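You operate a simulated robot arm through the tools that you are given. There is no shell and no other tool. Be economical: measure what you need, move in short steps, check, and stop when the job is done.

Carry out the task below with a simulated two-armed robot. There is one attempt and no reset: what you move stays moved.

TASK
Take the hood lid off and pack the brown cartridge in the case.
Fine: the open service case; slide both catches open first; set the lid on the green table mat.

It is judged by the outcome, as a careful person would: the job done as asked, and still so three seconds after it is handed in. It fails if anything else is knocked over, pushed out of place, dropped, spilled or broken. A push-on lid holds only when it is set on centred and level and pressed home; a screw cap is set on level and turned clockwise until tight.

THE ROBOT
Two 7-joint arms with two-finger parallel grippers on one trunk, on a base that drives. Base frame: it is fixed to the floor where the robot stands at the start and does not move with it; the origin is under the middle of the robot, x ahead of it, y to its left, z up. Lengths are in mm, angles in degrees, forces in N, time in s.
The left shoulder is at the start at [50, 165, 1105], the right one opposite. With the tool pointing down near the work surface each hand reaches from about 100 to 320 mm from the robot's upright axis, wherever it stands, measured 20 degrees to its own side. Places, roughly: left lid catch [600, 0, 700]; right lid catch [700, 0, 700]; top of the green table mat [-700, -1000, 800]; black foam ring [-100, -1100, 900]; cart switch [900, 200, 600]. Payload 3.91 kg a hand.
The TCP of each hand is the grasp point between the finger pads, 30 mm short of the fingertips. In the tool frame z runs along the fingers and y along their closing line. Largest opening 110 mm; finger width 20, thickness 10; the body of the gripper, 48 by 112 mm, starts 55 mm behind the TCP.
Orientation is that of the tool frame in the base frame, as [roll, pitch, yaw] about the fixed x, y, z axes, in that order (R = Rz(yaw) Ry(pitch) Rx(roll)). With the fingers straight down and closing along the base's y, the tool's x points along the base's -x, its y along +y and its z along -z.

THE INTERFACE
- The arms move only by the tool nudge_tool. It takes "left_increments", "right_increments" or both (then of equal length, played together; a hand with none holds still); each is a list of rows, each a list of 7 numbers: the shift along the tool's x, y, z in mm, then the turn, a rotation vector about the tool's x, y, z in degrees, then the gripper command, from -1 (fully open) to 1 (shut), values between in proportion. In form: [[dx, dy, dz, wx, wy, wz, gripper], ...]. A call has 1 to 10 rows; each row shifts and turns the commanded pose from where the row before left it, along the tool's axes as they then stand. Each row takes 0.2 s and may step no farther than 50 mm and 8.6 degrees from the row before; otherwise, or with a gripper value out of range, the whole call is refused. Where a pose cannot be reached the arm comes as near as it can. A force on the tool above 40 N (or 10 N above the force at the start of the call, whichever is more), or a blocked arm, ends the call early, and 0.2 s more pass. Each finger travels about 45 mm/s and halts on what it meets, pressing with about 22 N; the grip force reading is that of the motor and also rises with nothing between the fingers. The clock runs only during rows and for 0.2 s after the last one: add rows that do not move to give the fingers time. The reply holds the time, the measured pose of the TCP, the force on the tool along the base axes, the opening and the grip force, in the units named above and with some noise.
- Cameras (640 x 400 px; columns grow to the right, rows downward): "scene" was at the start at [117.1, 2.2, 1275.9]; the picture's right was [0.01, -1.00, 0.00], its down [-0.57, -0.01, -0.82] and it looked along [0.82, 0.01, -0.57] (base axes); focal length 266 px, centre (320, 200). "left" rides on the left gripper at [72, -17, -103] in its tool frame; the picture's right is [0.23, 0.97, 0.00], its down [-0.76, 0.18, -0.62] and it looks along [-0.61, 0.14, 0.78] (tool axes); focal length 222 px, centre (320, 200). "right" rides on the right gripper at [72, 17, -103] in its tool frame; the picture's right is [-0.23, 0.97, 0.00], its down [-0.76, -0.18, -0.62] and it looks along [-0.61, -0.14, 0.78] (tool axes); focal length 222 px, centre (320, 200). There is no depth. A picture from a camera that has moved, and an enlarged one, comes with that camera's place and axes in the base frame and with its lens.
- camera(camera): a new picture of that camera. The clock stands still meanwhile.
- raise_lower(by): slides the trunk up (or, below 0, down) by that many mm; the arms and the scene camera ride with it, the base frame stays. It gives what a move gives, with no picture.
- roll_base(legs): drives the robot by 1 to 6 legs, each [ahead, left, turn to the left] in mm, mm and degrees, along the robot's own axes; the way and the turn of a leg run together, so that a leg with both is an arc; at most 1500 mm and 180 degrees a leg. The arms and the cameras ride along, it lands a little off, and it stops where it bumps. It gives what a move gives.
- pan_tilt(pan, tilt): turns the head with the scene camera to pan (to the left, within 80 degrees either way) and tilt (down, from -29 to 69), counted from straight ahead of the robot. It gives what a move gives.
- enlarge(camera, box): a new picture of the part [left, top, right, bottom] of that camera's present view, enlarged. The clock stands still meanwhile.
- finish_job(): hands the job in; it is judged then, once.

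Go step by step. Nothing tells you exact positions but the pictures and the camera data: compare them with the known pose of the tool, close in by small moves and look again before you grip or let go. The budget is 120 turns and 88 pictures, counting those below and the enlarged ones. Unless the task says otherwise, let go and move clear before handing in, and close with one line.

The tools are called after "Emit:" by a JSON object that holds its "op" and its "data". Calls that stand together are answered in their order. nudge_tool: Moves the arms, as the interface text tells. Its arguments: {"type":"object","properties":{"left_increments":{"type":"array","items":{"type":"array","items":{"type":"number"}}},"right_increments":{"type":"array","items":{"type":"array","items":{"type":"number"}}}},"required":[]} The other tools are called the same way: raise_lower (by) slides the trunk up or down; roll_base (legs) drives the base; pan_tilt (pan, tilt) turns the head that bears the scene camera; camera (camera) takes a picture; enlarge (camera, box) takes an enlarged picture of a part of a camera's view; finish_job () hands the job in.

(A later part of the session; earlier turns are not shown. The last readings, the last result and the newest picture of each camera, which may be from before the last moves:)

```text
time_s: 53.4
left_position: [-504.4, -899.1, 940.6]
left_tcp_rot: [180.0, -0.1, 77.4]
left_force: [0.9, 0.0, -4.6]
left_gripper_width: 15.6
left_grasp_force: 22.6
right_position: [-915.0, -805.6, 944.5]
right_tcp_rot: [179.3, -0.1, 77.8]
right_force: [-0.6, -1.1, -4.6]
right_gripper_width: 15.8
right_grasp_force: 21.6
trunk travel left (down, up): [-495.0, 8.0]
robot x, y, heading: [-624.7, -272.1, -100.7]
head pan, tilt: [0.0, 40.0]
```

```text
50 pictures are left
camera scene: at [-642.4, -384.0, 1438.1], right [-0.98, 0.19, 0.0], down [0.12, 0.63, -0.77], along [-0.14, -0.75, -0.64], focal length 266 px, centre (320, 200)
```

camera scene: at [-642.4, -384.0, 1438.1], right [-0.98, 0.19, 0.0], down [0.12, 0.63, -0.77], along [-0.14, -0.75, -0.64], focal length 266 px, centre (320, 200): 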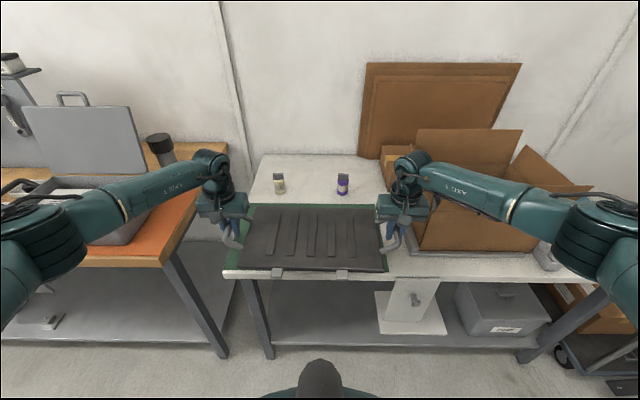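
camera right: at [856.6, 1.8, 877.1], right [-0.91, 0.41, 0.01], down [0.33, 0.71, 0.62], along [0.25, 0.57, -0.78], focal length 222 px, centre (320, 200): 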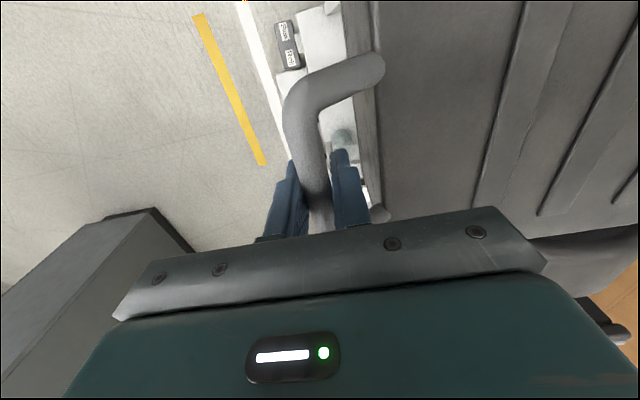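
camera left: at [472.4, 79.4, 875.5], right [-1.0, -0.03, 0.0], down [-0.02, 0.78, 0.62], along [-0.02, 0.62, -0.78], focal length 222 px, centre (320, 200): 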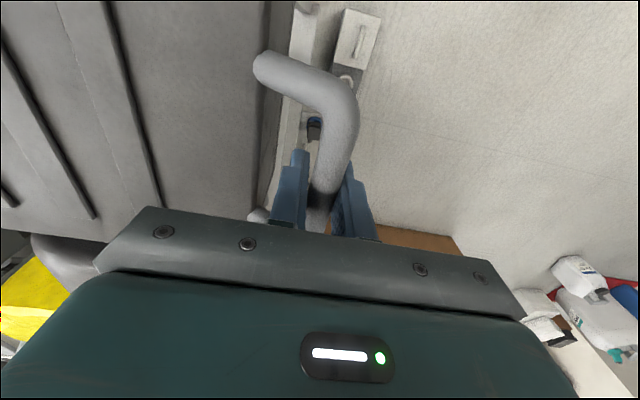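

The right forearm may come close to the carton on the table. I zoom to judge clearance.

Emit:
{"op": "enlarge", "data": {"camera": "scene", "box": [340, 60, 628, 240]}}

Emit:
{"op": "camera", "data": {"camera": "right"}}

```text
2.22 times, centred on (484, 150) of scene
camera zoom: at [-642.4, -384.0, 1438.1], right [-0.98, 0.19, 0.0], down [0.12, 0.63, -0.77], along [-0.14, -0.75, -0.64], focal length 590 px, centre (-44, 311)
```

zoom: 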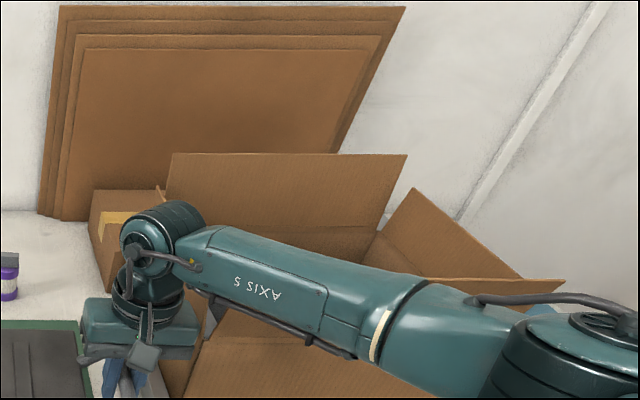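

```text
48 pictures are left
camera right: at [-885.2, -738.3, 1046.6], right [0.9, -0.43, 0.01], down [-0.34, -0.71, 0.62], along [-0.26, -0.56, -0.79], focal length 222 px, centre (320, 200)
```

right: 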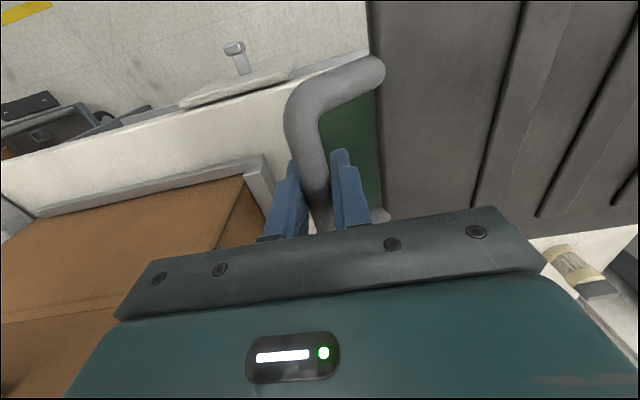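

Carton top is about z 950 with its left side near x −1035; forearm stays above/beside it if I place the lid slightly left on the mat. Advance with that offset.

Emit:
{"op": "roll_base", "data": {"legs": [[118, 40, 0]]}}

Emit:
{"op": "camera", "data": {"camera": "scene"}}

```text
time_s: 54.6
left_position: [-491.4, -1025.8, 940.2]
left_tcp_rot: [-179.9, -0.1, 77.1]
left_force: [0.1, -0.6, -3.8]
left_gripper_width: 15.8
left_grasp_force: 21.6
right_position: [-902.7, -930.2, 943.9]
right_tcp_rot: [179.3, -0.2, 77.3]
right_force: [0.2, 0.0, -4.1]
right_gripper_width: 15.7
right_grasp_force: 21.8
trunk travel left (down, up): [-495.0, 8.0]
robot x, y, heading: [-600.0, -396.4, -101.0]
head pan, tilt: [0.0, 40.0]
```

```text
47 pictures are left
camera scene: at [-626.5, -509.2, 1438.1], right [-0.98, 0.19, 0.0], down [0.12, 0.63, -0.77], along [-0.15, -0.75, -0.64], focal length 266 px, centre (320, 200)
```

scene: 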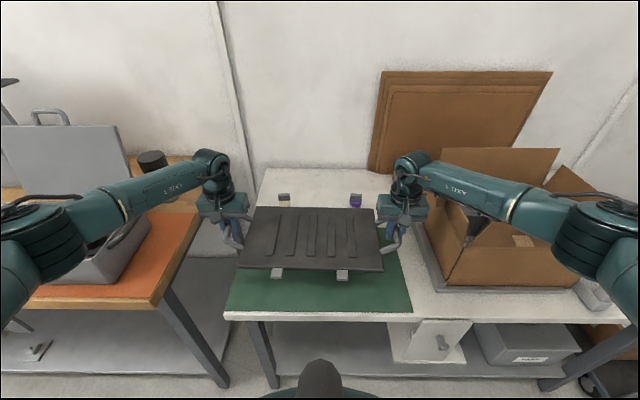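

The lid is centred over the mat (≈38 mm margin left, ~30 mm front/back). I lower it with the arms, elbows staying high to clear the carton.

Emit:
{"op": "nudge_tool", "data": {"left_increments": [[0, 0, 12, 0, 0, 0, 1], [0, 0, 12, 0, 0, 0, 1], [0, 0, 12, 0, 0, 0, 1], [0, 0, 12, 0, 0, 0, 1], [0, 0, 12, 0, 0, 0, 1], [0, 0, 0, 0, 0, 0, 1]], "right_increments": [[0, 0, 12, 0, 0, 0, 1], [0, 0, 12, 0, 0, 0, 1], [0, 0, 12, 0, 0, 0, 1], [0, 0, 12, 0, 0, 0, 1], [0, 0, 12, 0, 0, 0, 1], [0, 0, 0, 0, 0, 0, 1]]}}

Emit:
{"op": "camera", "data": {"camera": "scene"}}

```text
time_s: 56.0
left_position: [-492.3, -1025.0, 879.2]
left_tcp_rot: [-180.0, 0.0, 77.0]
left_force: [-2.7, 1.2, -4.4]
left_gripper_width: 15.4
left_grasp_force: 21.9
right_position: [-903.6, -928.5, 884.3]
right_tcp_rot: [179.3, 0.0, 77.4]
right_force: [2.4, -1.0, -4.7]
right_gripper_width: 15.4
right_grasp_force: 21.9
trunk travel left (down, up): [-495.0, 8.0]
robot x, y, heading: [-601.7, -394.5, -101.3]
head pan, tilt: [0.0, 40.0]
```

```text
46 pictures are left
camera scene: at [-626.6, -508.0, 1438.2], right [-0.98, 0.19, 0.0], down [0.12, 0.63, -0.77], along [-0.15, -0.75, -0.64], focal length 266 px, centre (320, 200)
```

scene: 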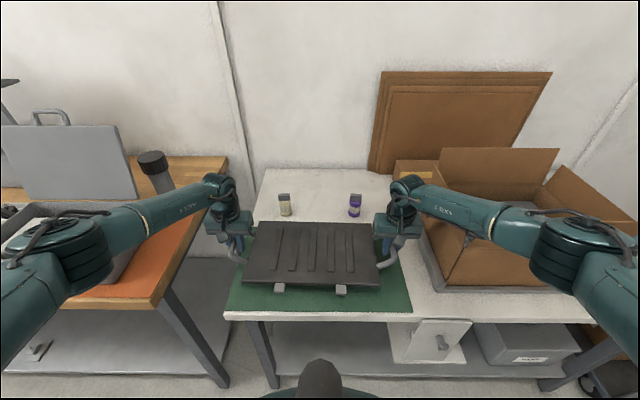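

Emit:
{"op": "nudge_tool", "data": {"left_increments": [[0, 0, 7, 0, 0, 0, 1], [0, 0, 7, 0, 0, 0, 1], [0, 0, 6, 0, 0, 0, 1], [0, 0, 5, 0, 0, 0, 1], [0, 0, 0, 0, 0, 0, 1]], "right_increments": [[0, 0, 7, 0, 0, 0, 1], [0, 0, 7, 0, 0, 0, 1], [0, 0, 6, 0, 0, 0, 1], [0, 0, 5, 0, 0, 0, 1], [0, 0, 0, 0, 0, 0, 1]]}}

Emit:
{"op": "enlarge", "data": {"camera": "scene", "box": [200, 160, 520, 360]}}

```text
time_s: 57.2
left_position: [-492.2, -1024.0, 856.4]
left_tcp_rot: [179.9, 0.0, 77.1]
left_force: [0.5, -1.0, 2.9]
left_gripper_width: 15.8
left_grasp_force: 21.9
right_position: [-902.5, -928.7, 860.1]
right_tcp_rot: [179.3, -0.1, 77.4]
right_force: [-1.5, -2.0, 1.5]
right_gripper_width: 15.7
right_grasp_force: 22.2
trunk travel left (down, up): [-495.0, 8.0]
robot x, y, heading: [-607.1, -391.8, -101.2]
head pan, tilt: [0.0, 40.0]
```

```text
2.00 times, centred on (360, 260) of scene
camera zoom: at [-626.6, -507.1, 1438.5], right [-0.98, 0.19, 0.0], down [0.12, 0.63, -0.77], along [-0.15, -0.75, -0.64], focal length 531 px, centre (240, 80)
```

zoom: 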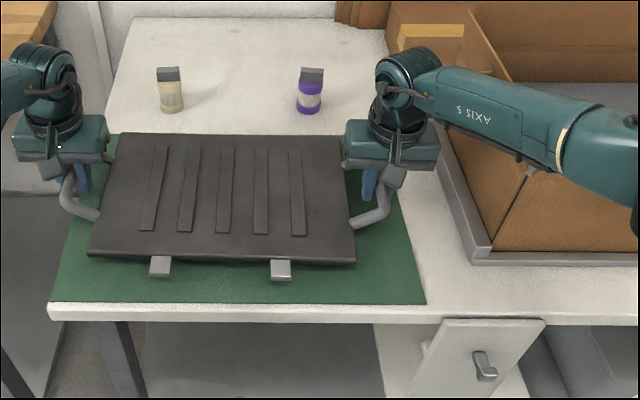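

Force reversed: the lid rests on the mat within its edges. A tiny further press to confirm, then open slowly and rise.

Emit:
{"op": "nudge_tool", "data": {"left_increments": [[0, 0, 1.5, 0, 0, 0, 1], [0, 0, 0, 0, 0, 0, 1], [0, 0, 0, 0, 0, 0, 0.6], [0, 0, 0, 0, 0, 0, 0.3], [0, 0, 0, 0, 0, 0, 0.2], [0, 0, 0, 0, 0, 0, 0.2]], "right_increments": [[0, 0, 1.5, 0, 0, 0, 1], [0, 0, 0, 0, 0, 0, 1], [0, 0, 0, 0, 0, 0, 0.6], [0, 0, 0, 0, 0, 0, 0.3], [0, 0, 0, 0, 0, 0, 0.2], [0, 0, 0, 0, 0, 0, 0.2]]}}

Emit:
{"op": "enlarge", "data": {"camera": "scene", "box": [200, 160, 520, 360]}}

```text
time_s: 58.6
left_position: [-491.2, -1024.4, 855.4]
left_tcp_rot: [-180.0, 0.0, 77.1]
left_force: [-0.4, 0.5, -0.4]
left_gripper_width: 44.0
left_grasp_force: 0.1
right_position: [-900.5, -929.5, 857.1]
right_tcp_rot: [179.4, 0.0, 77.4]
right_force: [-0.3, -0.7, -0.2]
right_gripper_width: 44.3
right_grasp_force: 0.0
trunk travel left (down, up): [-495.0, 8.0]
robot x, y, heading: [-605.1, -394.8, -100.9]
head pan, tilt: [0.0, 40.0]
```

```text
2.00 times, centred on (360, 260) of scene
camera zoom: at [-626.5, -507.2, 1438.3], right [-0.98, 0.19, 0.0], down [0.12, 0.63, -0.77], along [-0.15, -0.75, -0.64], focal length 531 px, centre (240, 80)
```

zoom: 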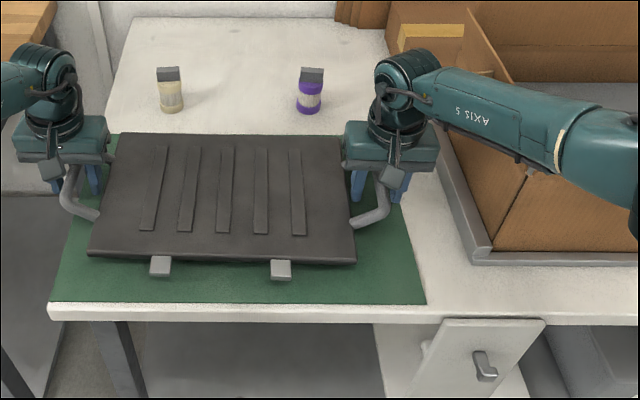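

Lid released and stays. Raise hands and back away, then look at the case.

Emit:
{"op": "nudge_tool", "data": {"left_increments": [[0, 0, -20, 0, 0, 0, 0.2], [0, 0, -40, 0, 0, 0, 0.2], [0, 0, -40, 0, 0, 0, 0.2], [0, 0, -40, 0, 0, 0, 0.2], [0, 0, -40, 0, 0, 0, 0.2]], "right_increments": [[0, 0, -20, 0, 0, 0, 0.2], [0, 0, -40, 0, 0, 0, 0.2], [0, 0, -40, 0, 0, 0, 0.2], [0, 0, -40, 0, 0, 0, 0.2], [0, 0, -40, 0, 0, 0, 0.2]]}}

Emit:
{"op": "roll_base", "data": {"legs": [[-450, 0, 0], [0, 350, 0]]}}

Emit:
{"op": "pan_tilt", "data": {"pan": 15, "tilt": 40}}

Emit:
{"op": "camera", "data": {"camera": "scene"}}

```text
time_s: 59.8
left_position: [-489.6, -1019.7, 1037.5]
left_tcp_rot: [179.9, -0.1, 77.1]
left_force: [-0.2, -0.5, 0.3]
left_gripper_width: 44.0
left_grasp_force: 0.0
right_position: [-903.1, -925.7, 1042.6]
right_tcp_rot: [179.3, 0.0, 77.4]
right_force: [0.2, 1.1, 0.7]
right_gripper_width: 43.7
right_grasp_force: 0.0
trunk travel left (down, up): [-495.0, 8.0]
robot x, y, heading: [-601.1, -394.3, -101.2]
head pan, tilt: [0.0, 40.0]
```

```text
time_s: 64.4
left_position: [-66.6, -642.2, 1036.7]
left_tcp_rot: [180.0, 0.0, 77.2]
left_force: [-1.0, 0.4, -1.0]
left_gripper_width: 44.2
left_grasp_force: 0.0
right_position: [-479.3, -549.3, 1040.1]
right_tcp_rot: [179.3, -0.1, 77.7]
right_force: [0.3, -0.1, 0.5]
right_gripper_width: 44.0
right_grasp_force: 0.0
trunk travel left (down, up): [-495.0, 8.0]
robot x, y, heading: [-185.9, -17.5, -100.9]
head pan, tilt: [0.0, 40.0]
```

```text
time_s: 65.2
left_position: [-66.4, -643.1, 1037.0]
left_tcp_rot: [-180.0, 0.0, 77.2]
left_force: [0.2, -0.2, 0.2]
left_gripper_width: 43.8
left_grasp_force: 0.0
right_position: [-479.1, -549.6, 1039.7]
right_tcp_rot: [179.4, 0.0, 77.6]
right_force: [-0.4, 0.0, 0.6]
right_gripper_width: 44.0
right_grasp_force: 0.1
trunk travel left (down, up): [-495.0, 8.0]
robot x, y, heading: [-182.1, -14.0, -100.9]
head pan, tilt: [15.0, 40.0]
```

```text
43 pictures are left
camera scene: at [-181.8, -130.8, 1438.3], right [-1.0, -0.07, 0.0], down [-0.05, 0.64, -0.77], along [0.05, -0.76, -0.64], focal length 266 px, centre (320, 200)
```

scene: 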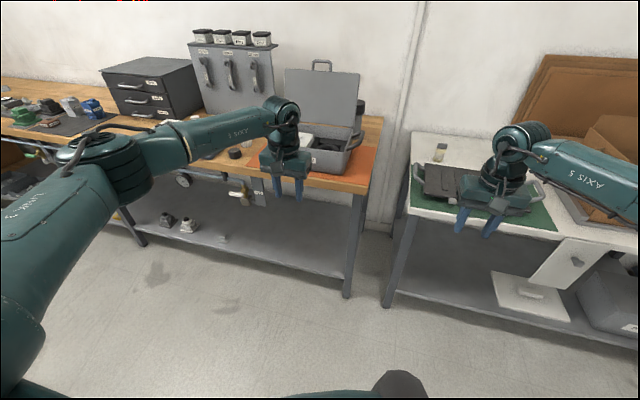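

Emit:
{"op": "roll_base", "data": {"legs": [[0, 0, 180], [-300, 0, 0], [0, -840, 0]]}}

Emit:
{"op": "pan_tilt", "data": {"pan": 0, "tilt": 50}}

Emit:
{"op": "camera", "data": {"camera": "scene"}}

```text
time_s: 78.6
left_position: [471.3, 146.3, 1037.6]
left_tcp_rot: [180.0, 0.0, -103.1]
left_force: [-0.9, 0.4, -0.2]
left_gripper_width: 43.6
left_grasp_force: 0.1
right_position: [881.3, 50.7, 1040.9]
right_tcp_rot: [179.2, -0.1, -102.8]
right_force: [1.1, 0.4, 0.6]
right_gripper_width: 43.9
right_grasp_force: 0.1
trunk travel left (down, up): [-495.0, 8.0]
robot x, y, heading: [579.8, -475.0, 78.6]
head pan, tilt: [15.0, 40.0]
```

```text
time_s: 79.4
left_position: [470.3, 145.8, 1038.0]
left_tcp_rot: [-180.0, 0.1, -103.2]
left_force: [0.5, 0.0, -0.7]
left_gripper_width: 43.9
left_grasp_force: 0.1
right_position: [883.2, 51.4, 1039.6]
right_tcp_rot: [179.4, 0.0, -102.7]
right_force: [0.5, 0.3, 1.0]
right_gripper_width: 44.0
right_grasp_force: 0.0
trunk travel left (down, up): [-495.0, 8.0]
robot x, y, heading: [580.8, -475.3, 78.8]
head pan, tilt: [0.0, 50.0]
```

```text
42 pictures are left
camera scene: at [602.0, -373.3, 1424.2], right [0.98, -0.19, 0.0], down [-0.15, -0.75, -0.64], along [0.12, 0.63, -0.77], focal length 266 px, centre (320, 200)
```

scene: 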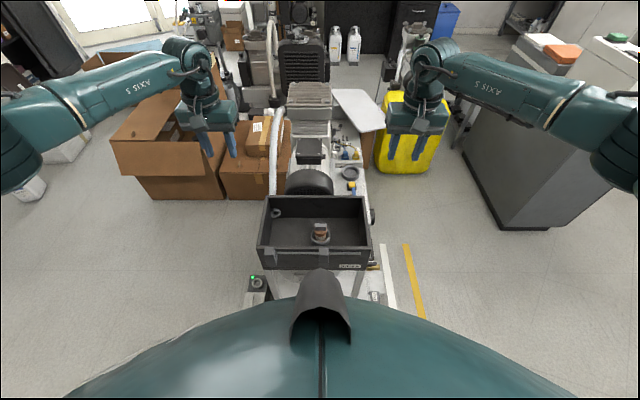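

Emit:
{"op": "enlarge", "data": {"camera": "scene", "box": [250, 180, 390, 275]}}

Emit:
{"op": "camera", "data": {"camera": "right"}}

```text
4.21 times, centred on (320, 228) of scene
camera zoom: at [602.0, -373.3, 1424.2], right [0.98, -0.19, 0.0], down [-0.15, -0.75, -0.64], along [0.12, 0.63, -0.77], focal length 1118 px, centre (320, 84)
```

zoom: 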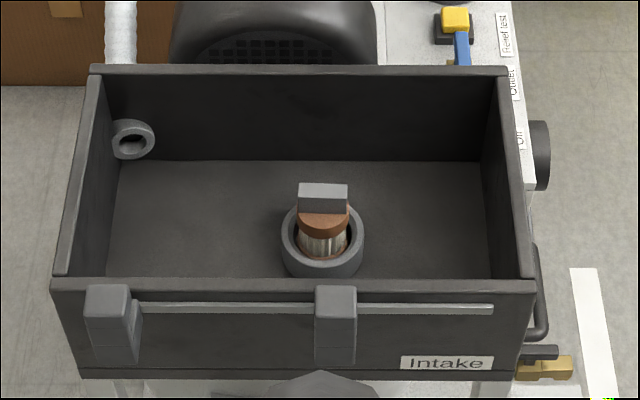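

```text
40 pictures are left
camera right: at [850.8, -15.3, 1142.6], right [-0.9, 0.44, 0.01], down [0.35, 0.7, 0.62], along [0.26, 0.56, -0.78], focal length 222 px, centre (320, 200)
```

right: 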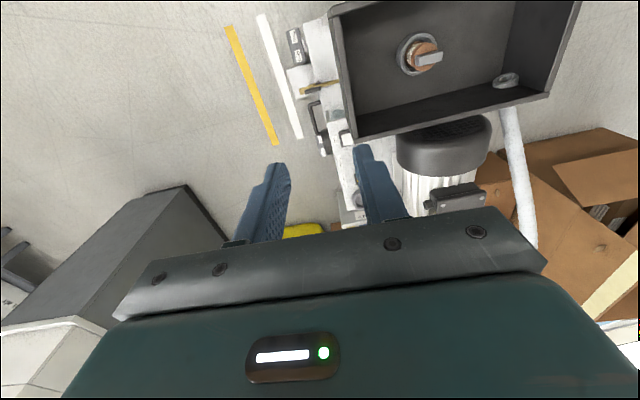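

The hood is open; the brown cartridge stands in a ring socket with a grip block on top at about [697, 104, 714]. I bring the right hand above it.

Emit:
{"op": "nudge_tool", "data": {"right_increments": [[-1, 24, 25, 0, 0, 0, -0.2], [-1, 24, 25, 0, 0, 0, -0.2], [-1, 24, 25, 0, 0, 0, -0.2], [-1, 24, 25, 0, 0, 0, -0.2], [-1, 24, 25, 0, 0, 0, -0.2], [-1, 24, 25, 0, 0, 0, -0.2], [0, 24, 25, 0, 0, 0, -0.2], [0, 25, 25, 0, 0, 0, -0.2], [0, 0, 0, 0, 0, 0, -0.2]]}}

Emit:
{"op": "camera", "data": {"camera": "right"}}

Emit:
{"op": "enlarge", "data": {"camera": "scene", "box": [250, 180, 390, 275]}}

```text
time_s: 81.4
left_position: [469.9, 146.5, 1038.0]
left_tcp_rot: [180.0, 0.0, -103.0]
left_force: [-0.2, 1.0, 0.2]
left_gripper_width: 44.1
left_grasp_force: 0.0
right_position: [696.2, 76.0, 846.8]
right_tcp_rot: [179.3, -0.2, -102.7]
right_force: [0.7, 1.4, 0.6]
right_gripper_width: 65.9
right_grasp_force: 0.0
right hand out of reach, approached as far as the arm can: row 7, 8
trunk travel left (down, up): [-495.0, 8.0]
robot x, y, heading: [578.3, -477.0, 78.9]
head pan, tilt: [0.0, 50.0]
```

```text
39 pictures are left
camera right: at [664.4, 9.7, 949.3], right [-0.9, 0.44, 0.01], down [0.35, 0.7, 0.62], along [0.26, 0.56, -0.78], focal length 222 px, centre (320, 200)
```

right: 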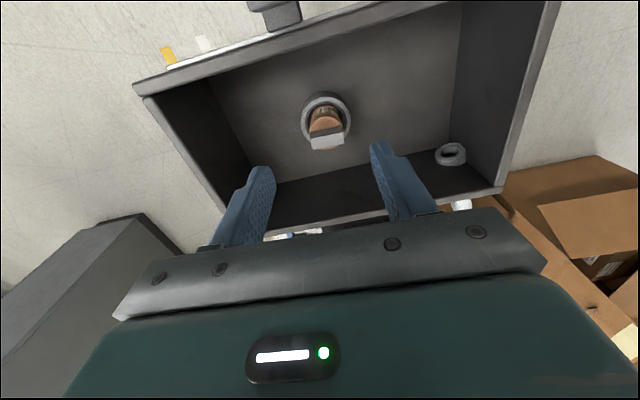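

```text
4.21 times, centred on (320, 228) of scene
camera zoom: at [602.3, -373.3, 1424.1], right [0.98, -0.19, 0.0], down [-0.15, -0.75, -0.64], along [0.13, 0.63, -0.77], focal length 1118 px, centre (320, 84)
```

zoom: 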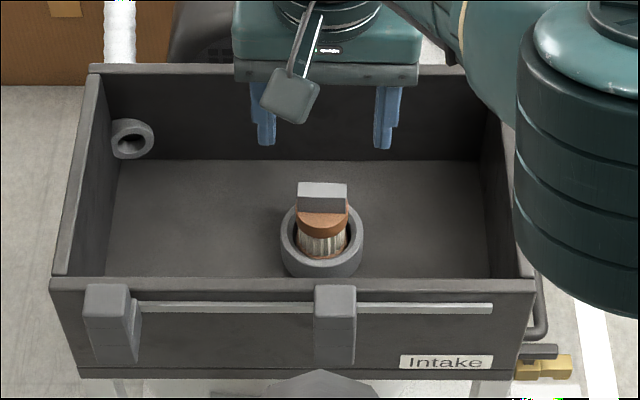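

Emit:
{"op": "nudge_tool", "data": {"right_increments": [[0, 0, -40, 0, 0, 0, -0.2], [0, 0, -40, 0, 0, 0, -0.2], [0, 0, -45, 0, 0, 0, -0.2]]}}

Emit:
{"op": "raise_lower", "data": {"by": -170}}

```text
time_s: 82.2
left_position: [471.1, 145.9, 1037.8]
left_tcp_rot: [179.9, -0.1, -103.0]
left_force: [-0.8, 0.3, 0.4]
left_gripper_width: 44.0
left_grasp_force: 0.1
right_position: [697.7, 75.4, 976.4]
right_tcp_rot: [179.3, 0.0, -102.8]
right_force: [-0.1, -0.3, 0.2]
right_gripper_width: 65.9
right_grasp_force: 0.0
trunk travel left (down, up): [-495.0, 8.0]
robot x, y, heading: [580.0, -480.7, 78.8]
head pan, tilt: [0.0, 50.0]
```

```text
time_s: 84.1
left_position: [470.6, 146.8, 867.4]
left_tcp_rot: [-180.0, 0.0, -103.2]
left_force: [-0.6, 0.2, 0.2]
left_gripper_width: 43.8
left_grasp_force: 0.0
right_position: [695.5, 75.6, 805.5]
right_tcp_rot: [179.3, -0.1, -102.8]
right_force: [-0.3, 0.5, 0.2]
right_gripper_width: 66.0
right_grasp_force: 0.0
trunk travel left (down, up): [-325.0, 178.0]
robot x, y, heading: [580.1, -479.6, 78.8]
head pan, tilt: [0.0, 50.0]
```

Emit:
{"op": "nudge_tool", "data": {"right_increments": [[-14, 3, 0, 0, 0, 0, -0.2], [-14, 2, 0, 0, 0, 0, -0.2], [0, 0, 25, 0, 0, 0, -0.2], [0, 0, 25, 0, 0, 0, -0.2], [0, 0, 0, 0, 0, 0, -0.2]]}}

Emit:
{"op": "camera", "data": {"camera": "right"}}

Emit:
{"op": "enlarge", "data": {"camera": "scene", "box": [240, 150, 400, 250]}}

```text
time_s: 85.3
left_position: [470.9, 145.9, 867.0]
left_tcp_rot: [180.0, 0.0, -103.1]
left_force: [-0.3, -0.4, -0.2]
left_gripper_width: 44.1
left_grasp_force: 0.0
right_position: [694.6, 102.4, 754.8]
right_tcp_rot: [179.3, 0.0, -102.7]
right_force: [-0.5, -0.9, 0.0]
right_gripper_width: 65.8
right_grasp_force: 0.1
trunk travel left (down, up): [-325.0, 178.0]
robot x, y, heading: [585.1, -475.6, 79.0]
head pan, tilt: [0.0, 50.0]
```

```text
37 pictures are left
camera right: at [664.5, 37.4, 856.5], right [-0.9, 0.44, 0.01], down [0.35, 0.7, 0.62], along [0.26, 0.56, -0.78], focal length 222 px, centre (320, 200)
```

right: 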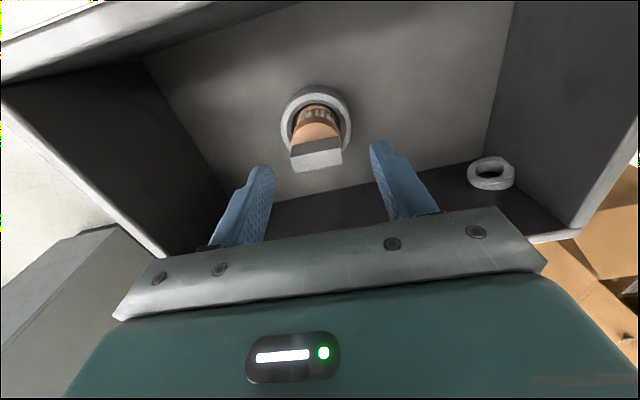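

```text
4.00 times, centred on (320, 200) of scene
camera zoom: at [602.2, -373.4, 1254.1], right [0.98, -0.19, 0.0], down [-0.15, -0.75, -0.64], along [0.13, 0.63, -0.77], focal length 1062 px, centre (320, 200)
```

zoom: 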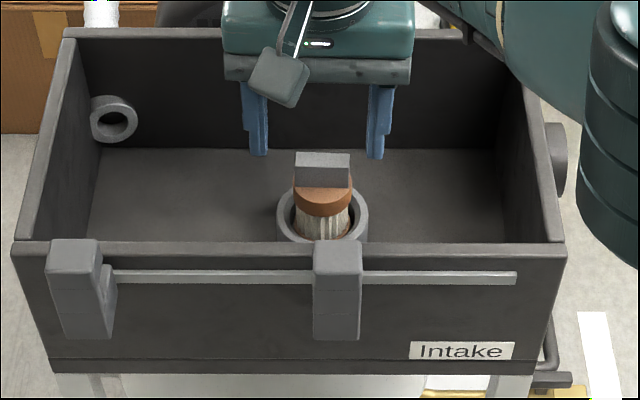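

The block is well centred between the fingers. I lower to grip at block/brown disk level (TCP z≈706) and close.

Emit:
{"op": "nudge_tool", "data": {"right_increments": [[3, -1, 0, 0, 0, 0, -0.2], [0, 0, 16, 0, 0, 0, -0.2], [0, 0, 16, 0, 0, 0, -0.2], [0, 0, 16, 0, 0, 0, -0.2], [0, 0, 0, 0, 0, 0, 0.2], [0, 0, 0, 0, 0, 0, 0.6], [0, 0, 0, 0, 0, 0, 1], [0, 0, 0, 0, 0, 0, 1], [0, 0, 0, 0, 0, 0, 1]]}}

Emit:
{"op": "enlarge", "data": {"camera": "scene", "box": [240, 150, 400, 250]}}

Emit:
{"op": "enlarge", "data": {"camera": "right", "box": [200, 60, 440, 220]}}

```text
time_s: 87.3
left_position: [471.7, 146.7, 867.4]
left_tcp_rot: [180.0, 0.0, -103.1]
left_force: [0.1, -0.3, 0.3]
left_gripper_width: 44.0
left_grasp_force: 0.1
right_position: [695.8, 92.1, 716.0]
right_tcp_rot: [179.3, -0.2, -102.8]
right_force: [0.3, -0.5, 0.1]
right_gripper_width: 38.2
right_grasp_force: 22.1
right hand out of reach, approached as far as the arm can: row 3, 4
trunk travel left (down, up): [-325.0, 178.0]
robot x, y, heading: [579.9, -477.6, 78.5]
head pan, tilt: [0.0, 50.0]
```

```text
4.00 times, centred on (320, 200) of scene
camera zoom: at [602.1, -373.3, 1254.1], right [0.98, -0.19, 0.0], down [-0.15, -0.75, -0.64], along [0.13, 0.63, -0.77], focal length 1062 px, centre (320, 200)
```

zoom: 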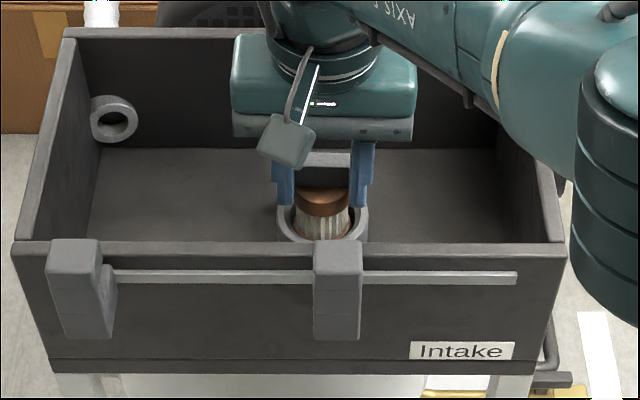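

```text
2.50 times, centred on (320, 140) of right
camera zoom: at [665.3, 25.9, 818.9], right [-0.9, 0.44, 0.01], down [0.35, 0.7, 0.62], along [0.26, 0.56, -0.78], focal length 555 px, centre (320, 350)
```

zoom: 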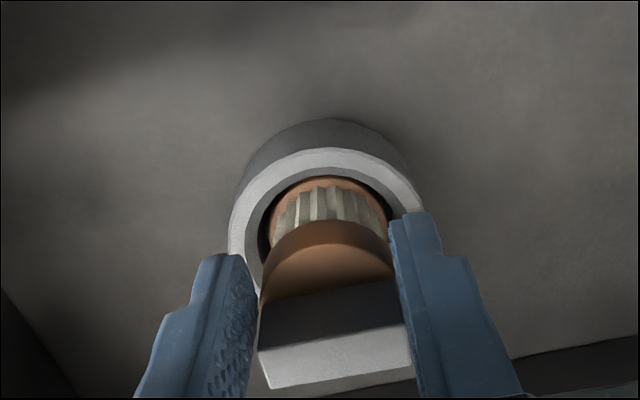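

The arm hit its reach limit 8 mm short. I open, raise both hands and lower the trunk so the reach improves.

Emit:
{"op": "nudge_tool", "data": {"right_increments": [[0, 0, 0, 0, 0, 0, 0.3], [0, 0, 0, 0, 0, 0, -0.2], [0, 0, 0, 0, 0, 0, -0.2], [0, 0, -30, 0, 0, 0, -0.2], [0, 0, -40, 0, 0, 0, -0.2], [0, 0, -45, 0, 0, 0, -0.2], [0, 0, -45, 0, 0, 0, -0.2]], "left_increments": [[0, 0, -25, 0, 0, 0, 0.2], [0, 0, -25, 0, 0, 0, 0.2], [0, 0, -25, 0, 0, 0, 0.2], [0, 0, -25, 0, 0, 0, 0.2], [0, 0, -25, 0, 0, 0, 0.2], [0, 0, 0, 0, 0, 0, 0.2], [0, 0, 0, 0, 0, 0, 0.2]]}}

Emit:
{"op": "raise_lower", "data": {"by": -120}}

Emit:
{"op": "camera", "data": {"camera": "scene"}}

```text
time_s: 88.9
left_position: [468.9, 147.5, 994.7]
left_tcp_rot: [-180.0, -0.1, -103.2]
left_force: [-0.1, 0.0, 0.1]
left_gripper_width: 43.9
left_grasp_force: 0.0
right_position: [698.6, 92.4, 877.5]
right_tcp_rot: [179.3, 0.0, -102.7]
right_force: [0.5, -0.1, 0.0]
right_gripper_width: 66.1
right_grasp_force: 0.1
trunk travel left (down, up): [-325.0, 178.0]
robot x, y, heading: [580.2, -481.9, 78.8]
head pan, tilt: [0.0, 50.0]
```

```text
time_s: 90.4
left_position: [468.7, 147.2, 874.2]
left_tcp_rot: [-179.9, 0.0, -103.0]
left_force: [0.6, 0.0, 0.6]
left_gripper_width: 44.1
left_grasp_force: 0.1
right_position: [697.9, 92.4, 757.1]
right_tcp_rot: [179.3, -0.1, -102.8]
right_force: [0.1, 0.6, -0.1]
right_gripper_width: 66.1
right_grasp_force: 0.2
trunk travel left (down, up): [-205.0, 298.0]
robot x, y, heading: [582.2, -480.3, 78.9]
head pan, tilt: [0.0, 50.0]
```

```text
33 pictures are left
camera scene: at [602.1, -373.5, 1134.2], right [0.98, -0.19, 0.0], down [-0.15, -0.75, -0.64], along [0.13, 0.63, -0.77], focal length 266 px, centre (320, 200)
```

scene: 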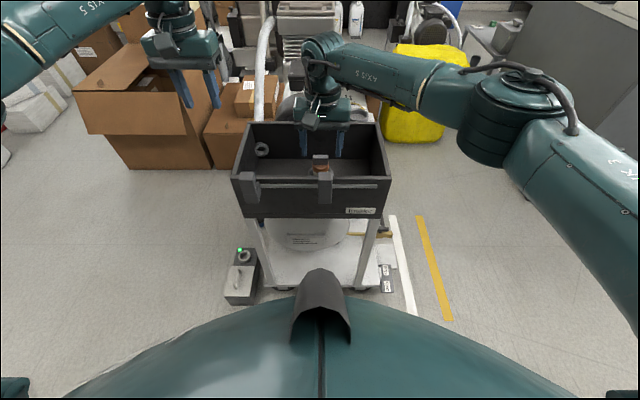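

Emit:
{"op": "nudge_tool", "data": {"right_increments": [[-8, 3, 0, 0, 0, 0, -0.2], [0, 0, 16, 0, 0, 0, -0.2], [0, 0, 16, 0, 0, 0, -0.2], [0, 0, 17, 0, 0, 0, -0.2], [0, 0, 0, 0, 0, 0, -0.2]]}}

Emit:
{"op": "enlarge", "data": {"camera": "right", "box": [200, 60, 440, 220]}}

```text
time_s: 91.6
left_position: [470.0, 147.1, 874.3]
left_tcp_rot: [180.0, 0.0, -103.0]
left_force: [0.1, -0.1, -0.4]
left_gripper_width: 44.0
left_grasp_force: 0.0
right_position: [697.7, 101.7, 708.1]
right_tcp_rot: [179.3, 0.0, -102.8]
right_force: [-0.1, 1.1, 0.2]
right_gripper_width: 66.1
right_grasp_force: 0.0
trunk travel left (down, up): [-205.0, 298.0]
robot x, y, heading: [582.7, -472.4, 78.7]
head pan, tilt: [0.0, 50.0]
```

```text
2.50 times, centred on (320, 140) of right
camera zoom: at [666.1, 34.6, 810.2], right [-0.9, 0.44, 0.01], down [0.35, 0.7, 0.62], along [0.26, 0.56, -0.78], focal length 555 px, centre (320, 350)
```

zoom: 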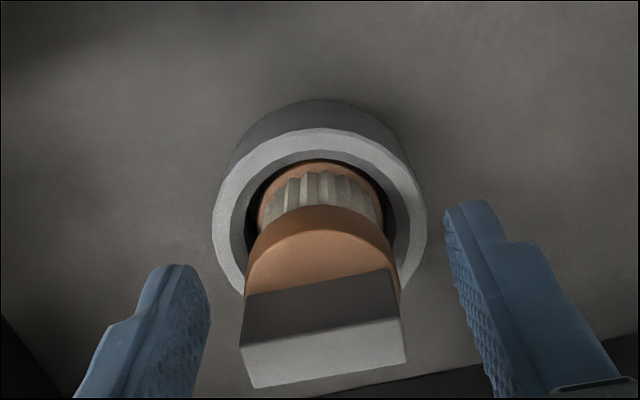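

Centred now. Close and lift a little.

Emit:
{"op": "nudge_tool", "data": {"right_increments": [[0, 0, 0, 0, 0, 0, 0.2], [0, 0, 0, 0, 0, 0, 0.6], [0, 0, 0, 0, 0, 0, 1], [0, 0, 0, 0, 0, 0, 1], [0, 0, 0, 0, 0, 0, 1], [0, 0, -5, 0, 0, 0, 1], [0, 0, -8, 0, 0, 0, 1], [0, 0, -10, 0, 0, 0, 1], [0, 0, -10, 0, 0, 0, 1]]}}

Emit:
{"op": "enlarge", "data": {"camera": "scene", "box": [230, 80, 410, 230]}}

```text
time_s: 93.6
left_position: [468.6, 147.1, 872.8]
left_tcp_rot: [-180.0, 0.0, -103.1]
left_force: [-0.2, -0.3, -0.6]
left_gripper_width: 44.1
left_grasp_force: 0.0
right_position: [696.7, 103.3, 742.1]
right_tcp_rot: [179.3, 0.0, -102.9]
right_force: [-0.1, -0.1, -0.4]
right_gripper_width: 38.0
right_grasp_force: 21.8
trunk travel left (down, up): [-205.0, 298.0]
robot x, y, heading: [581.6, -481.3, 78.9]
head pan, tilt: [0.0, 50.0]
```

```text
2.67 times, centred on (320, 155) of scene
camera zoom: at [602.1, -373.3, 1134.1], right [0.98, -0.19, 0.0], down [-0.15, -0.75, -0.64], along [0.13, 0.63, -0.77], focal length 708 px, centre (320, 320)
```

zoom: 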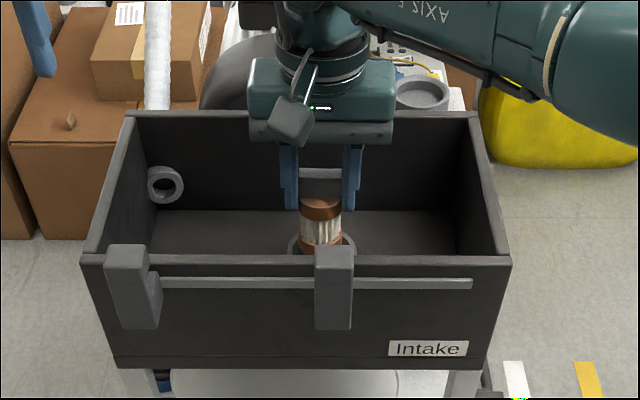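

The cartridge is out of its socket. Raise with the trunk and drive to the bench side.

Emit:
{"op": "raise_lower", "data": {"by": 270}}

Emit:
{"op": "roll_base", "data": {"legs": [[0, 700, 0], [0, 0, -80], [0, 300, 0], [0, 0, -99]]}}

Emit:
{"op": "pan_tilt", "data": {"pan": 0, "tilt": 35}}

Emit:
{"op": "camera", "data": {"camera": "scene"}}

```text
time_s: 96.3
left_position: [469.0, 147.1, 1142.9]
left_tcp_rot: [180.0, -0.1, -103.0]
left_force: [0.3, 0.9, -0.7]
left_gripper_width: 43.9
left_grasp_force: 0.1
right_position: [697.3, 103.3, 1010.2]
right_tcp_rot: [179.4, -0.1, -102.7]
right_force: [-0.4, -0.1, 0.0]
right_gripper_width: 38.2
right_grasp_force: 22.3
trunk travel left (down, up): [-475.0, 28.0]
robot x, y, heading: [575.4, -479.4, 78.9]
head pan, tilt: [0.0, 50.0]
```

```text
time_s: 109.4
left_position: [28.8, -669.6, 1143.7]
left_tcp_rot: [180.0, -0.1, 76.8]
left_force: [-0.3, 0.1, 0.1]
left_gripper_width: 44.0
left_grasp_force: 0.2
right_position: [-199.4, -626.0, 1010.1]
right_tcp_rot: [179.2, 0.0, 77.2]
right_force: [0.2, 0.5, -0.2]
right_gripper_width: 38.0
right_grasp_force: 22.2
trunk travel left (down, up): [-475.0, 28.0]
robot x, y, heading: [-83.5, -39.5, -101.3]
head pan, tilt: [0.0, 50.0]
```

```text
time_s: 110.2
left_position: [28.2, -670.0, 1143.4]
left_tcp_rot: [179.9, 0.0, 76.8]
left_force: [0.3, 0.6, 0.4]
left_gripper_width: 44.2
left_grasp_force: 0.1
right_position: [-198.6, -625.4, 1011.3]
right_tcp_rot: [179.3, -0.1, 77.1]
right_force: [0.6, 0.6, -1.5]
right_gripper_width: 38.1
right_grasp_force: 22.0
trunk travel left (down, up): [-475.0, 28.0]
robot x, y, heading: [-80.4, -43.5, -101.3]
head pan, tilt: [0.0, 35.0]
```

```text
30 pictures are left
camera scene: at [-105.3, -159.0, 1425.8], right [-0.98, 0.2, 0.0], down [0.11, 0.56, -0.82], along [-0.16, -0.8, -0.57], focal length 266 px, centre (320, 200)
```

scene: 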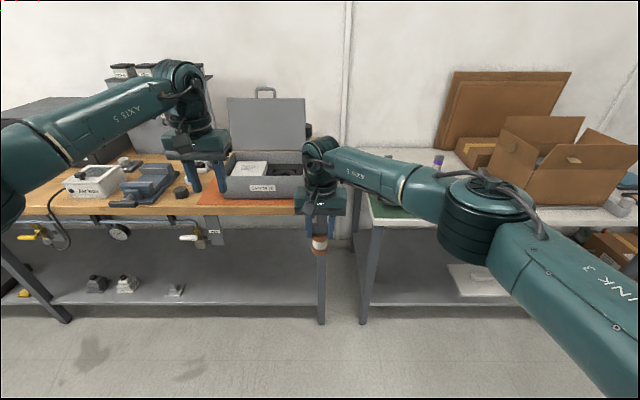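

Emit:
{"op": "enlarge", "data": {"camera": "scene", "box": [200, 80, 360, 220]}}

```text
2.86 times, centred on (280, 150) of scene
camera zoom: at [-105.3, -159.0, 1425.8], right [-0.98, 0.2, 0.0], down [0.11, 0.56, -0.82], along [-0.16, -0.8, -0.57], focal length 759 px, centre (434, 343)
```

zoom: 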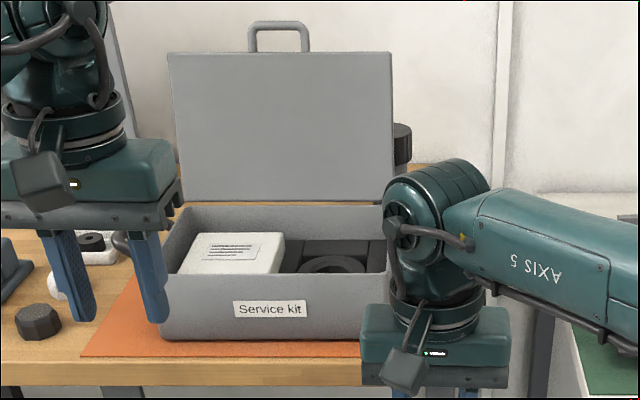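

The case ("Service kit") has a foam ring at its right side, about [−130, −1115]. I tuck the left hand back, raise the right, and advance part way.

Emit:
{"op": "nudge_tool", "data": {"left_increments": [[45, 0, 0, 0, 0, 0, 0.2], [45, 0, 0, 0, 0, 0, 0.2], [45, 0, 0, 0, 0, 0, 0.2], [45, 0, 0, 0, 0, 0, 0.2], [45, 0, 0, 0, 0, 0, 0.2], [0, 0, 0, 0, 0, 0, 0.2]], "right_increments": [[0, 0, -10, 0, 0, 0, 1], [0, 0, -10, 0, 0, 0, 1], [0, 0, -10, 0, 0, 0, 1], [0, 0, -10, 0, 0, 0, 1], [0, 0, 0, 0, 0, 0, 1], [0, 0, 0, 0, 0, 0, 1]]}}

Emit:
{"op": "roll_base", "data": {"legs": [[320, 163, 0]]}}

Emit:
{"op": "camera", "data": {"camera": "scene"}}

Emit:
{"op": "camera", "data": {"camera": "right"}}

```text
time_s: 111.6
left_position: [83.2, -453.2, 1145.0]
left_tcp_rot: [180.0, 0.0, 76.8]
left_force: [-1.0, -0.9, 0.1]
left_gripper_width: 44.0
left_grasp_force: 0.0
right_position: [-198.3, -625.4, 1051.3]
right_tcp_rot: [179.3, -0.2, 77.1]
right_force: [0.5, 0.8, -0.8]
right_gripper_width: 38.0
right_grasp_force: 21.6
trunk travel left (down, up): [-475.0, 28.0]
robot x, y, heading: [-85.3, -45.8, -101.3]
head pan, tilt: [0.0, 35.0]
```

```text
time_s: 113.9
left_position: [177.7, -795.4, 1145.5]
left_tcp_rot: [180.0, -0.1, 76.4]
left_force: [-0.4, 0.3, 0.1]
left_gripper_width: 43.9
left_grasp_force: 0.1
right_position: [-104.8, -966.0, 1051.7]
right_tcp_rot: [179.3, 0.0, 76.8]
right_force: [0.4, 0.1, -1.3]
right_gripper_width: 37.7
right_grasp_force: 22.2
trunk travel left (down, up): [-475.0, 28.0]
robot x, y, heading: [18.4, -388.9, -101.8]
head pan, tilt: [0.0, 35.0]
```

```text
28 pictures are left
camera scene: at [-9.1, -501.2, 1425.8], right [-0.98, 0.2, 0.0], down [0.12, 0.56, -0.82], along [-0.17, -0.8, -0.57], focal length 266 px, centre (320, 200)
```

scene: 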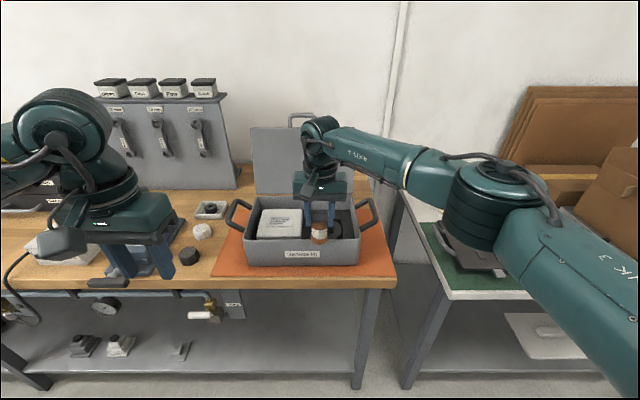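

```text
27 pictures are left
camera right: at [-71.9, -898.8, 1153.0], right [0.9, -0.44, 0.01], down [-0.35, -0.7, 0.62], along [-0.27, -0.56, -0.78], focal length 222 px, centre (320, 200)
```

right: 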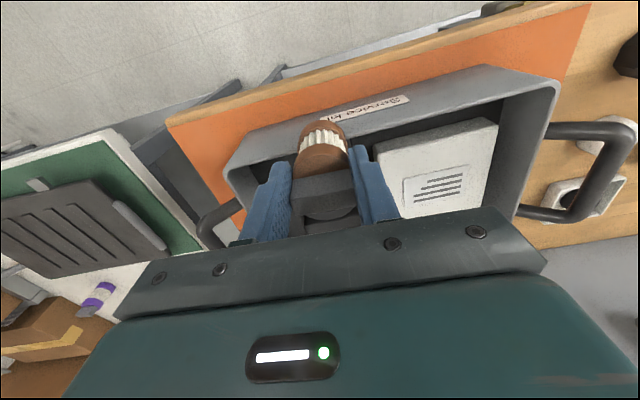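

Emit:
{"op": "enlarge", "data": {"camera": "scene", "box": [230, 170, 390, 280]}}

Emit:
{"op": "enlarge", "data": {"camera": "right", "box": [220, 90, 460, 240]}}

```text
3.64 times, centred on (310, 225) of scene
camera zoom: at [-9.1, -501.2, 1425.8], right [-0.98, 0.2, 0.0], down [0.12, 0.56, -0.82], along [-0.17, -0.8, -0.57], focal length 965 px, centre (356, 109)
```

zoom: 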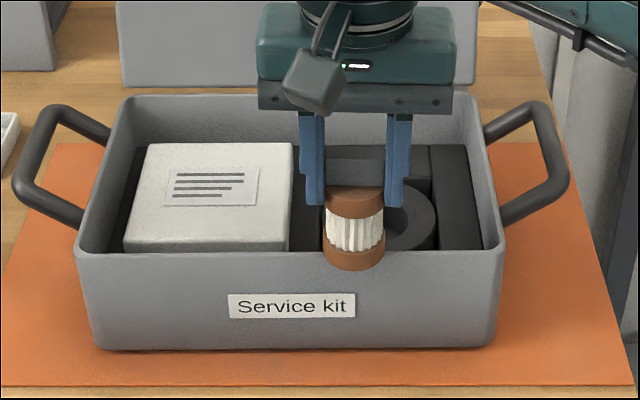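

```text
2.67 times, centred on (340, 165) of right
camera zoom: at [-71.9, -898.8, 1153.0], right [0.9, -0.44, 0.01], down [-0.35, -0.7, 0.62], along [-0.27, -0.56, -0.78], focal length 592 px, centre (267, 293)
```

zoom: 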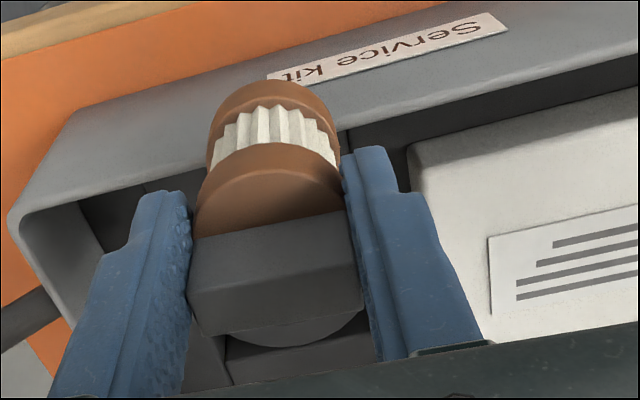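

I need a clean look at the ring, so I shift the right hand up and to the right briefly.

Emit:
{"op": "nudge_tool", "data": {"right_increments": [[0, 0, -20, 0, 0, 0, 1], [0, -30, -20, 0, 0, 0, 1], [0, -30, 0, 0, 0, 0, 1], [0, -30, 0, 0, 0, 0, 1], [0, 0, 0, 0, 0, 0, 1]]}}

Emit:
{"op": "enlarge", "data": {"camera": "right", "box": [240, 60, 480, 210]}}

Emit:
{"op": "enlarge", "data": {"camera": "scene", "box": [230, 170, 390, 280]}}

```text
time_s: 115.1
left_position: [178.5, -795.1, 1145.8]
left_tcp_rot: [-180.0, 0.0, 76.4]
left_force: [1.2, -0.2, -0.1]
left_gripper_width: 44.2
left_grasp_force: 0.1
right_position: [-192.8, -944.9, 1090.7]
right_tcp_rot: [179.3, 0.0, 76.9]
right_force: [0.1, 0.4, -0.8]
right_gripper_width: 38.1
right_grasp_force: 21.9
trunk travel left (down, up): [-475.0, 28.0]
robot x, y, heading: [11.2, -386.9, -101.7]
head pan, tilt: [0.0, 35.0]
```

```text
2.67 times, centred on (360, 135) of right
camera zoom: at [-161.6, -877.8, 1193.6], right [0.9, -0.44, 0.01], down [-0.35, -0.7, 0.62], along [-0.27, -0.56, -0.78], focal length 592 px, centre (213, 373)
```

zoom: 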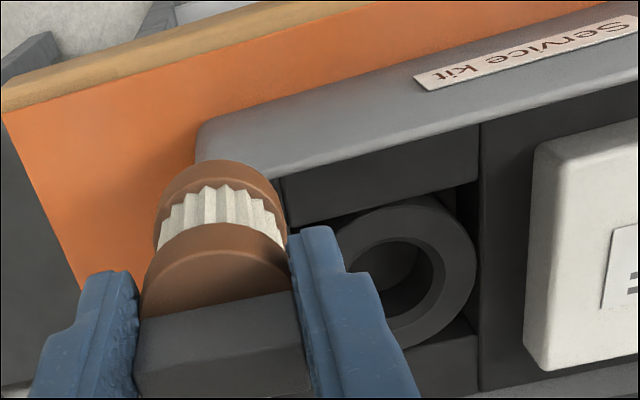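

```text
3.64 times, centred on (310, 225) of scene
camera zoom: at [-8.7, -500.8, 1425.8], right [-0.98, 0.2, 0.0], down [0.12, 0.56, -0.82], along [-0.17, -0.8, -0.57], focal length 965 px, centre (356, 109)
```

zoom: 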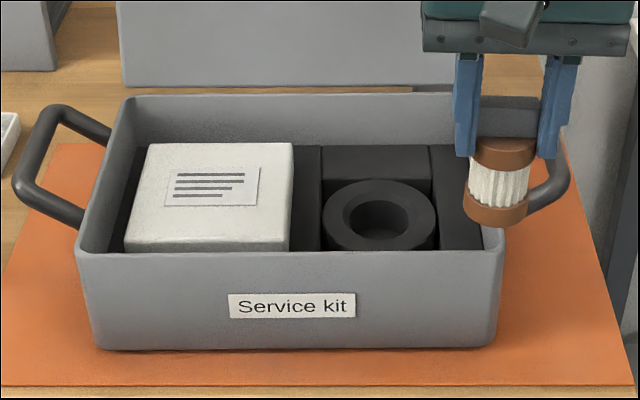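

Ring centre is at about [−144, −1054], top z≈926, hole ≈52 mm; cartridge ≈39 mm. Drive 90 ahead for reach, then move over the ring.

Emit:
{"op": "roll_base", "data": {"legs": [[90, 0, 0]]}}

```text
time_s: 116.2
left_position: [160.8, -884.0, 1145.9]
left_tcp_rot: [-179.9, -0.1, 76.4]
left_force: [-0.5, -0.4, -0.3]
left_gripper_width: 44.1
left_grasp_force: 0.2
right_position: [-212.6, -1033.4, 1091.1]
right_tcp_rot: [179.2, -0.1, 76.8]
right_force: [-0.9, 0.2, -1.5]
right_gripper_width: 38.0
right_grasp_force: 22.1
trunk travel left (down, up): [-475.0, 28.0]
robot x, y, heading: [-7.1, -471.8, -101.7]
head pan, tilt: [0.0, 35.0]
```

Emit:
{"op": "nudge_tool", "data": {"right_increments": [[-1, 25, 0, 0, 0, 0, 1], [-1, 25, 0, 0, 0, 0, 1], [0, 24, 0, 0, 0, 0, 1], [0, 0, 18, 0, 0, 0, 1], [0, 0, 18, 0, 0, 0, 1], [0, 0, 18, 0, 0, 0, 1], [0, 0, 0, 0, 0, 0, 1]]}}

Emit:
{"op": "enlarge", "data": {"camera": "scene", "box": [230, 170, 420, 300]}}

Emit:
{"op": "enlarge", "data": {"camera": "right", "box": [200, 60, 440, 210]}}

```text
time_s: 117.8
left_position: [160.7, -883.4, 1146.3]
left_tcp_rot: [-180.0, 0.1, 76.5]
left_force: [0.0, 0.3, -0.6]
left_gripper_width: 44.2
left_grasp_force: 0.0
right_position: [-139.9, -1053.0, 1036.2]
right_tcp_rot: [179.3, 0.0, 76.8]
right_force: [0.1, -1.0, -1.1]
right_gripper_width: 37.9
right_grasp_force: 21.3
trunk travel left (down, up): [-475.0, 28.0]
robot x, y, heading: [-2.8, -474.4, -101.4]
head pan, tilt: [0.0, 35.0]
```

```text
3.08 times, centred on (325, 235) of scene
camera zoom: at [-27.1, -587.3, 1425.9], right [-0.98, 0.2, 0.0], down [0.12, 0.56, -0.82], along [-0.17, -0.8, -0.57], focal length 817 px, centre (305, 92)
```

zoom: 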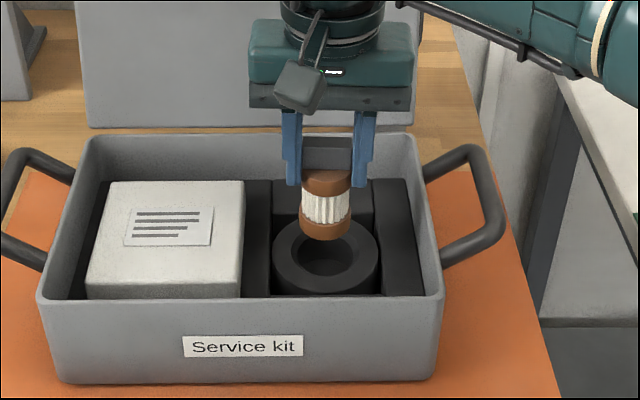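

```text
2.67 times, centred on (320, 135) of right
camera zoom: at [-108.2, -984.3, 1138.7], right [0.9, -0.44, 0.01], down [-0.36, -0.7, 0.62], along [-0.27, -0.56, -0.78], focal length 592 px, centre (320, 373)
```

zoom: 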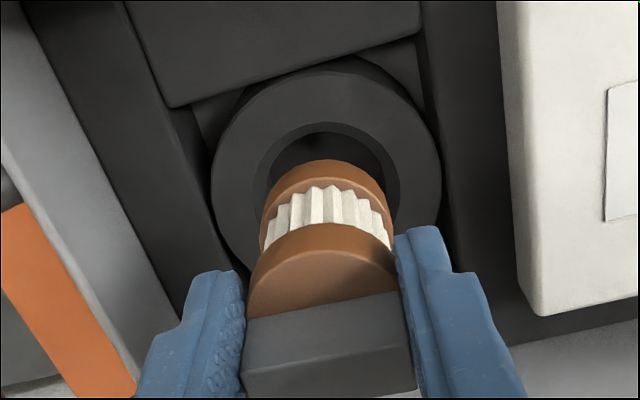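

Lateral alignment is good. Move 2 mm forward and lower to just above the ring, then recheck.

Emit:
{"op": "nudge_tool", "data": {"right_increments": [[-2, 0, 8, 0, 0, 0, 1], [0, 0, 8, 0, 0, 0, 1], [0, 0, 8, 0, 0, 0, 1], [0, 0, 0, 0, 0, 0, 1]]}}

Emit:
{"op": "enlarge", "data": {"camera": "scene", "box": [280, 210, 376, 270]}}

Emit:
{"op": "enlarge", "data": {"camera": "right", "box": [240, 60, 400, 160]}}

```text
time_s: 118.8
left_position: [159.3, -882.8, 1146.1]
left_tcp_rot: [180.0, 0.0, 76.4]
left_force: [-0.9, -0.2, 0.1]
left_gripper_width: 43.8
left_grasp_force: 0.0
right_position: [-140.1, -1054.4, 1014.5]
right_tcp_rot: [179.3, 0.0, 76.8]
right_force: [0.0, 0.4, -0.8]
right_gripper_width: 38.0
right_grasp_force: 22.5
trunk travel left (down, up): [-475.0, 28.0]
robot x, y, heading: [-2.1, -473.5, -101.5]
head pan, tilt: [0.0, 35.0]
```

```text
6.67 times, centred on (328, 240) of scene
camera zoom: at [-27.3, -587.3, 1425.9], right [-0.98, 0.2, 0.0], down [0.12, 0.56, -0.82], along [-0.17, -0.8, -0.57], focal length 1770 px, centre (267, -67)
```

zoom: 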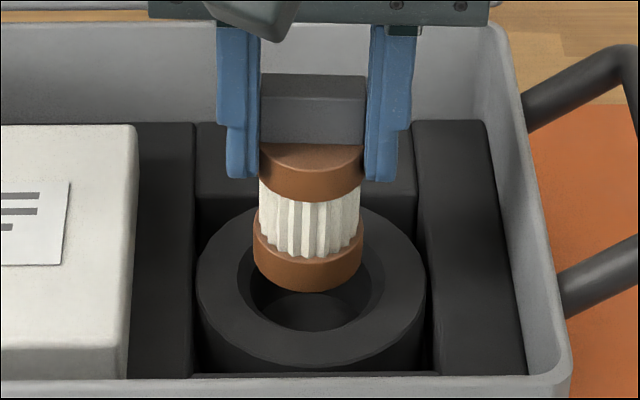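

```text
4.00 times, centred on (320, 110) of right
camera zoom: at [-108.2, -986.0, 1116.9], right [0.9, -0.44, 0.01], down [-0.35, -0.7, 0.62], along [-0.27, -0.56, -0.78], focal length 888 px, centre (320, 560)
```

zoom: 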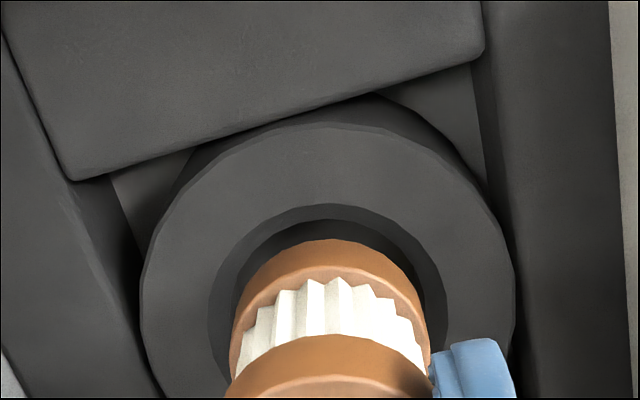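

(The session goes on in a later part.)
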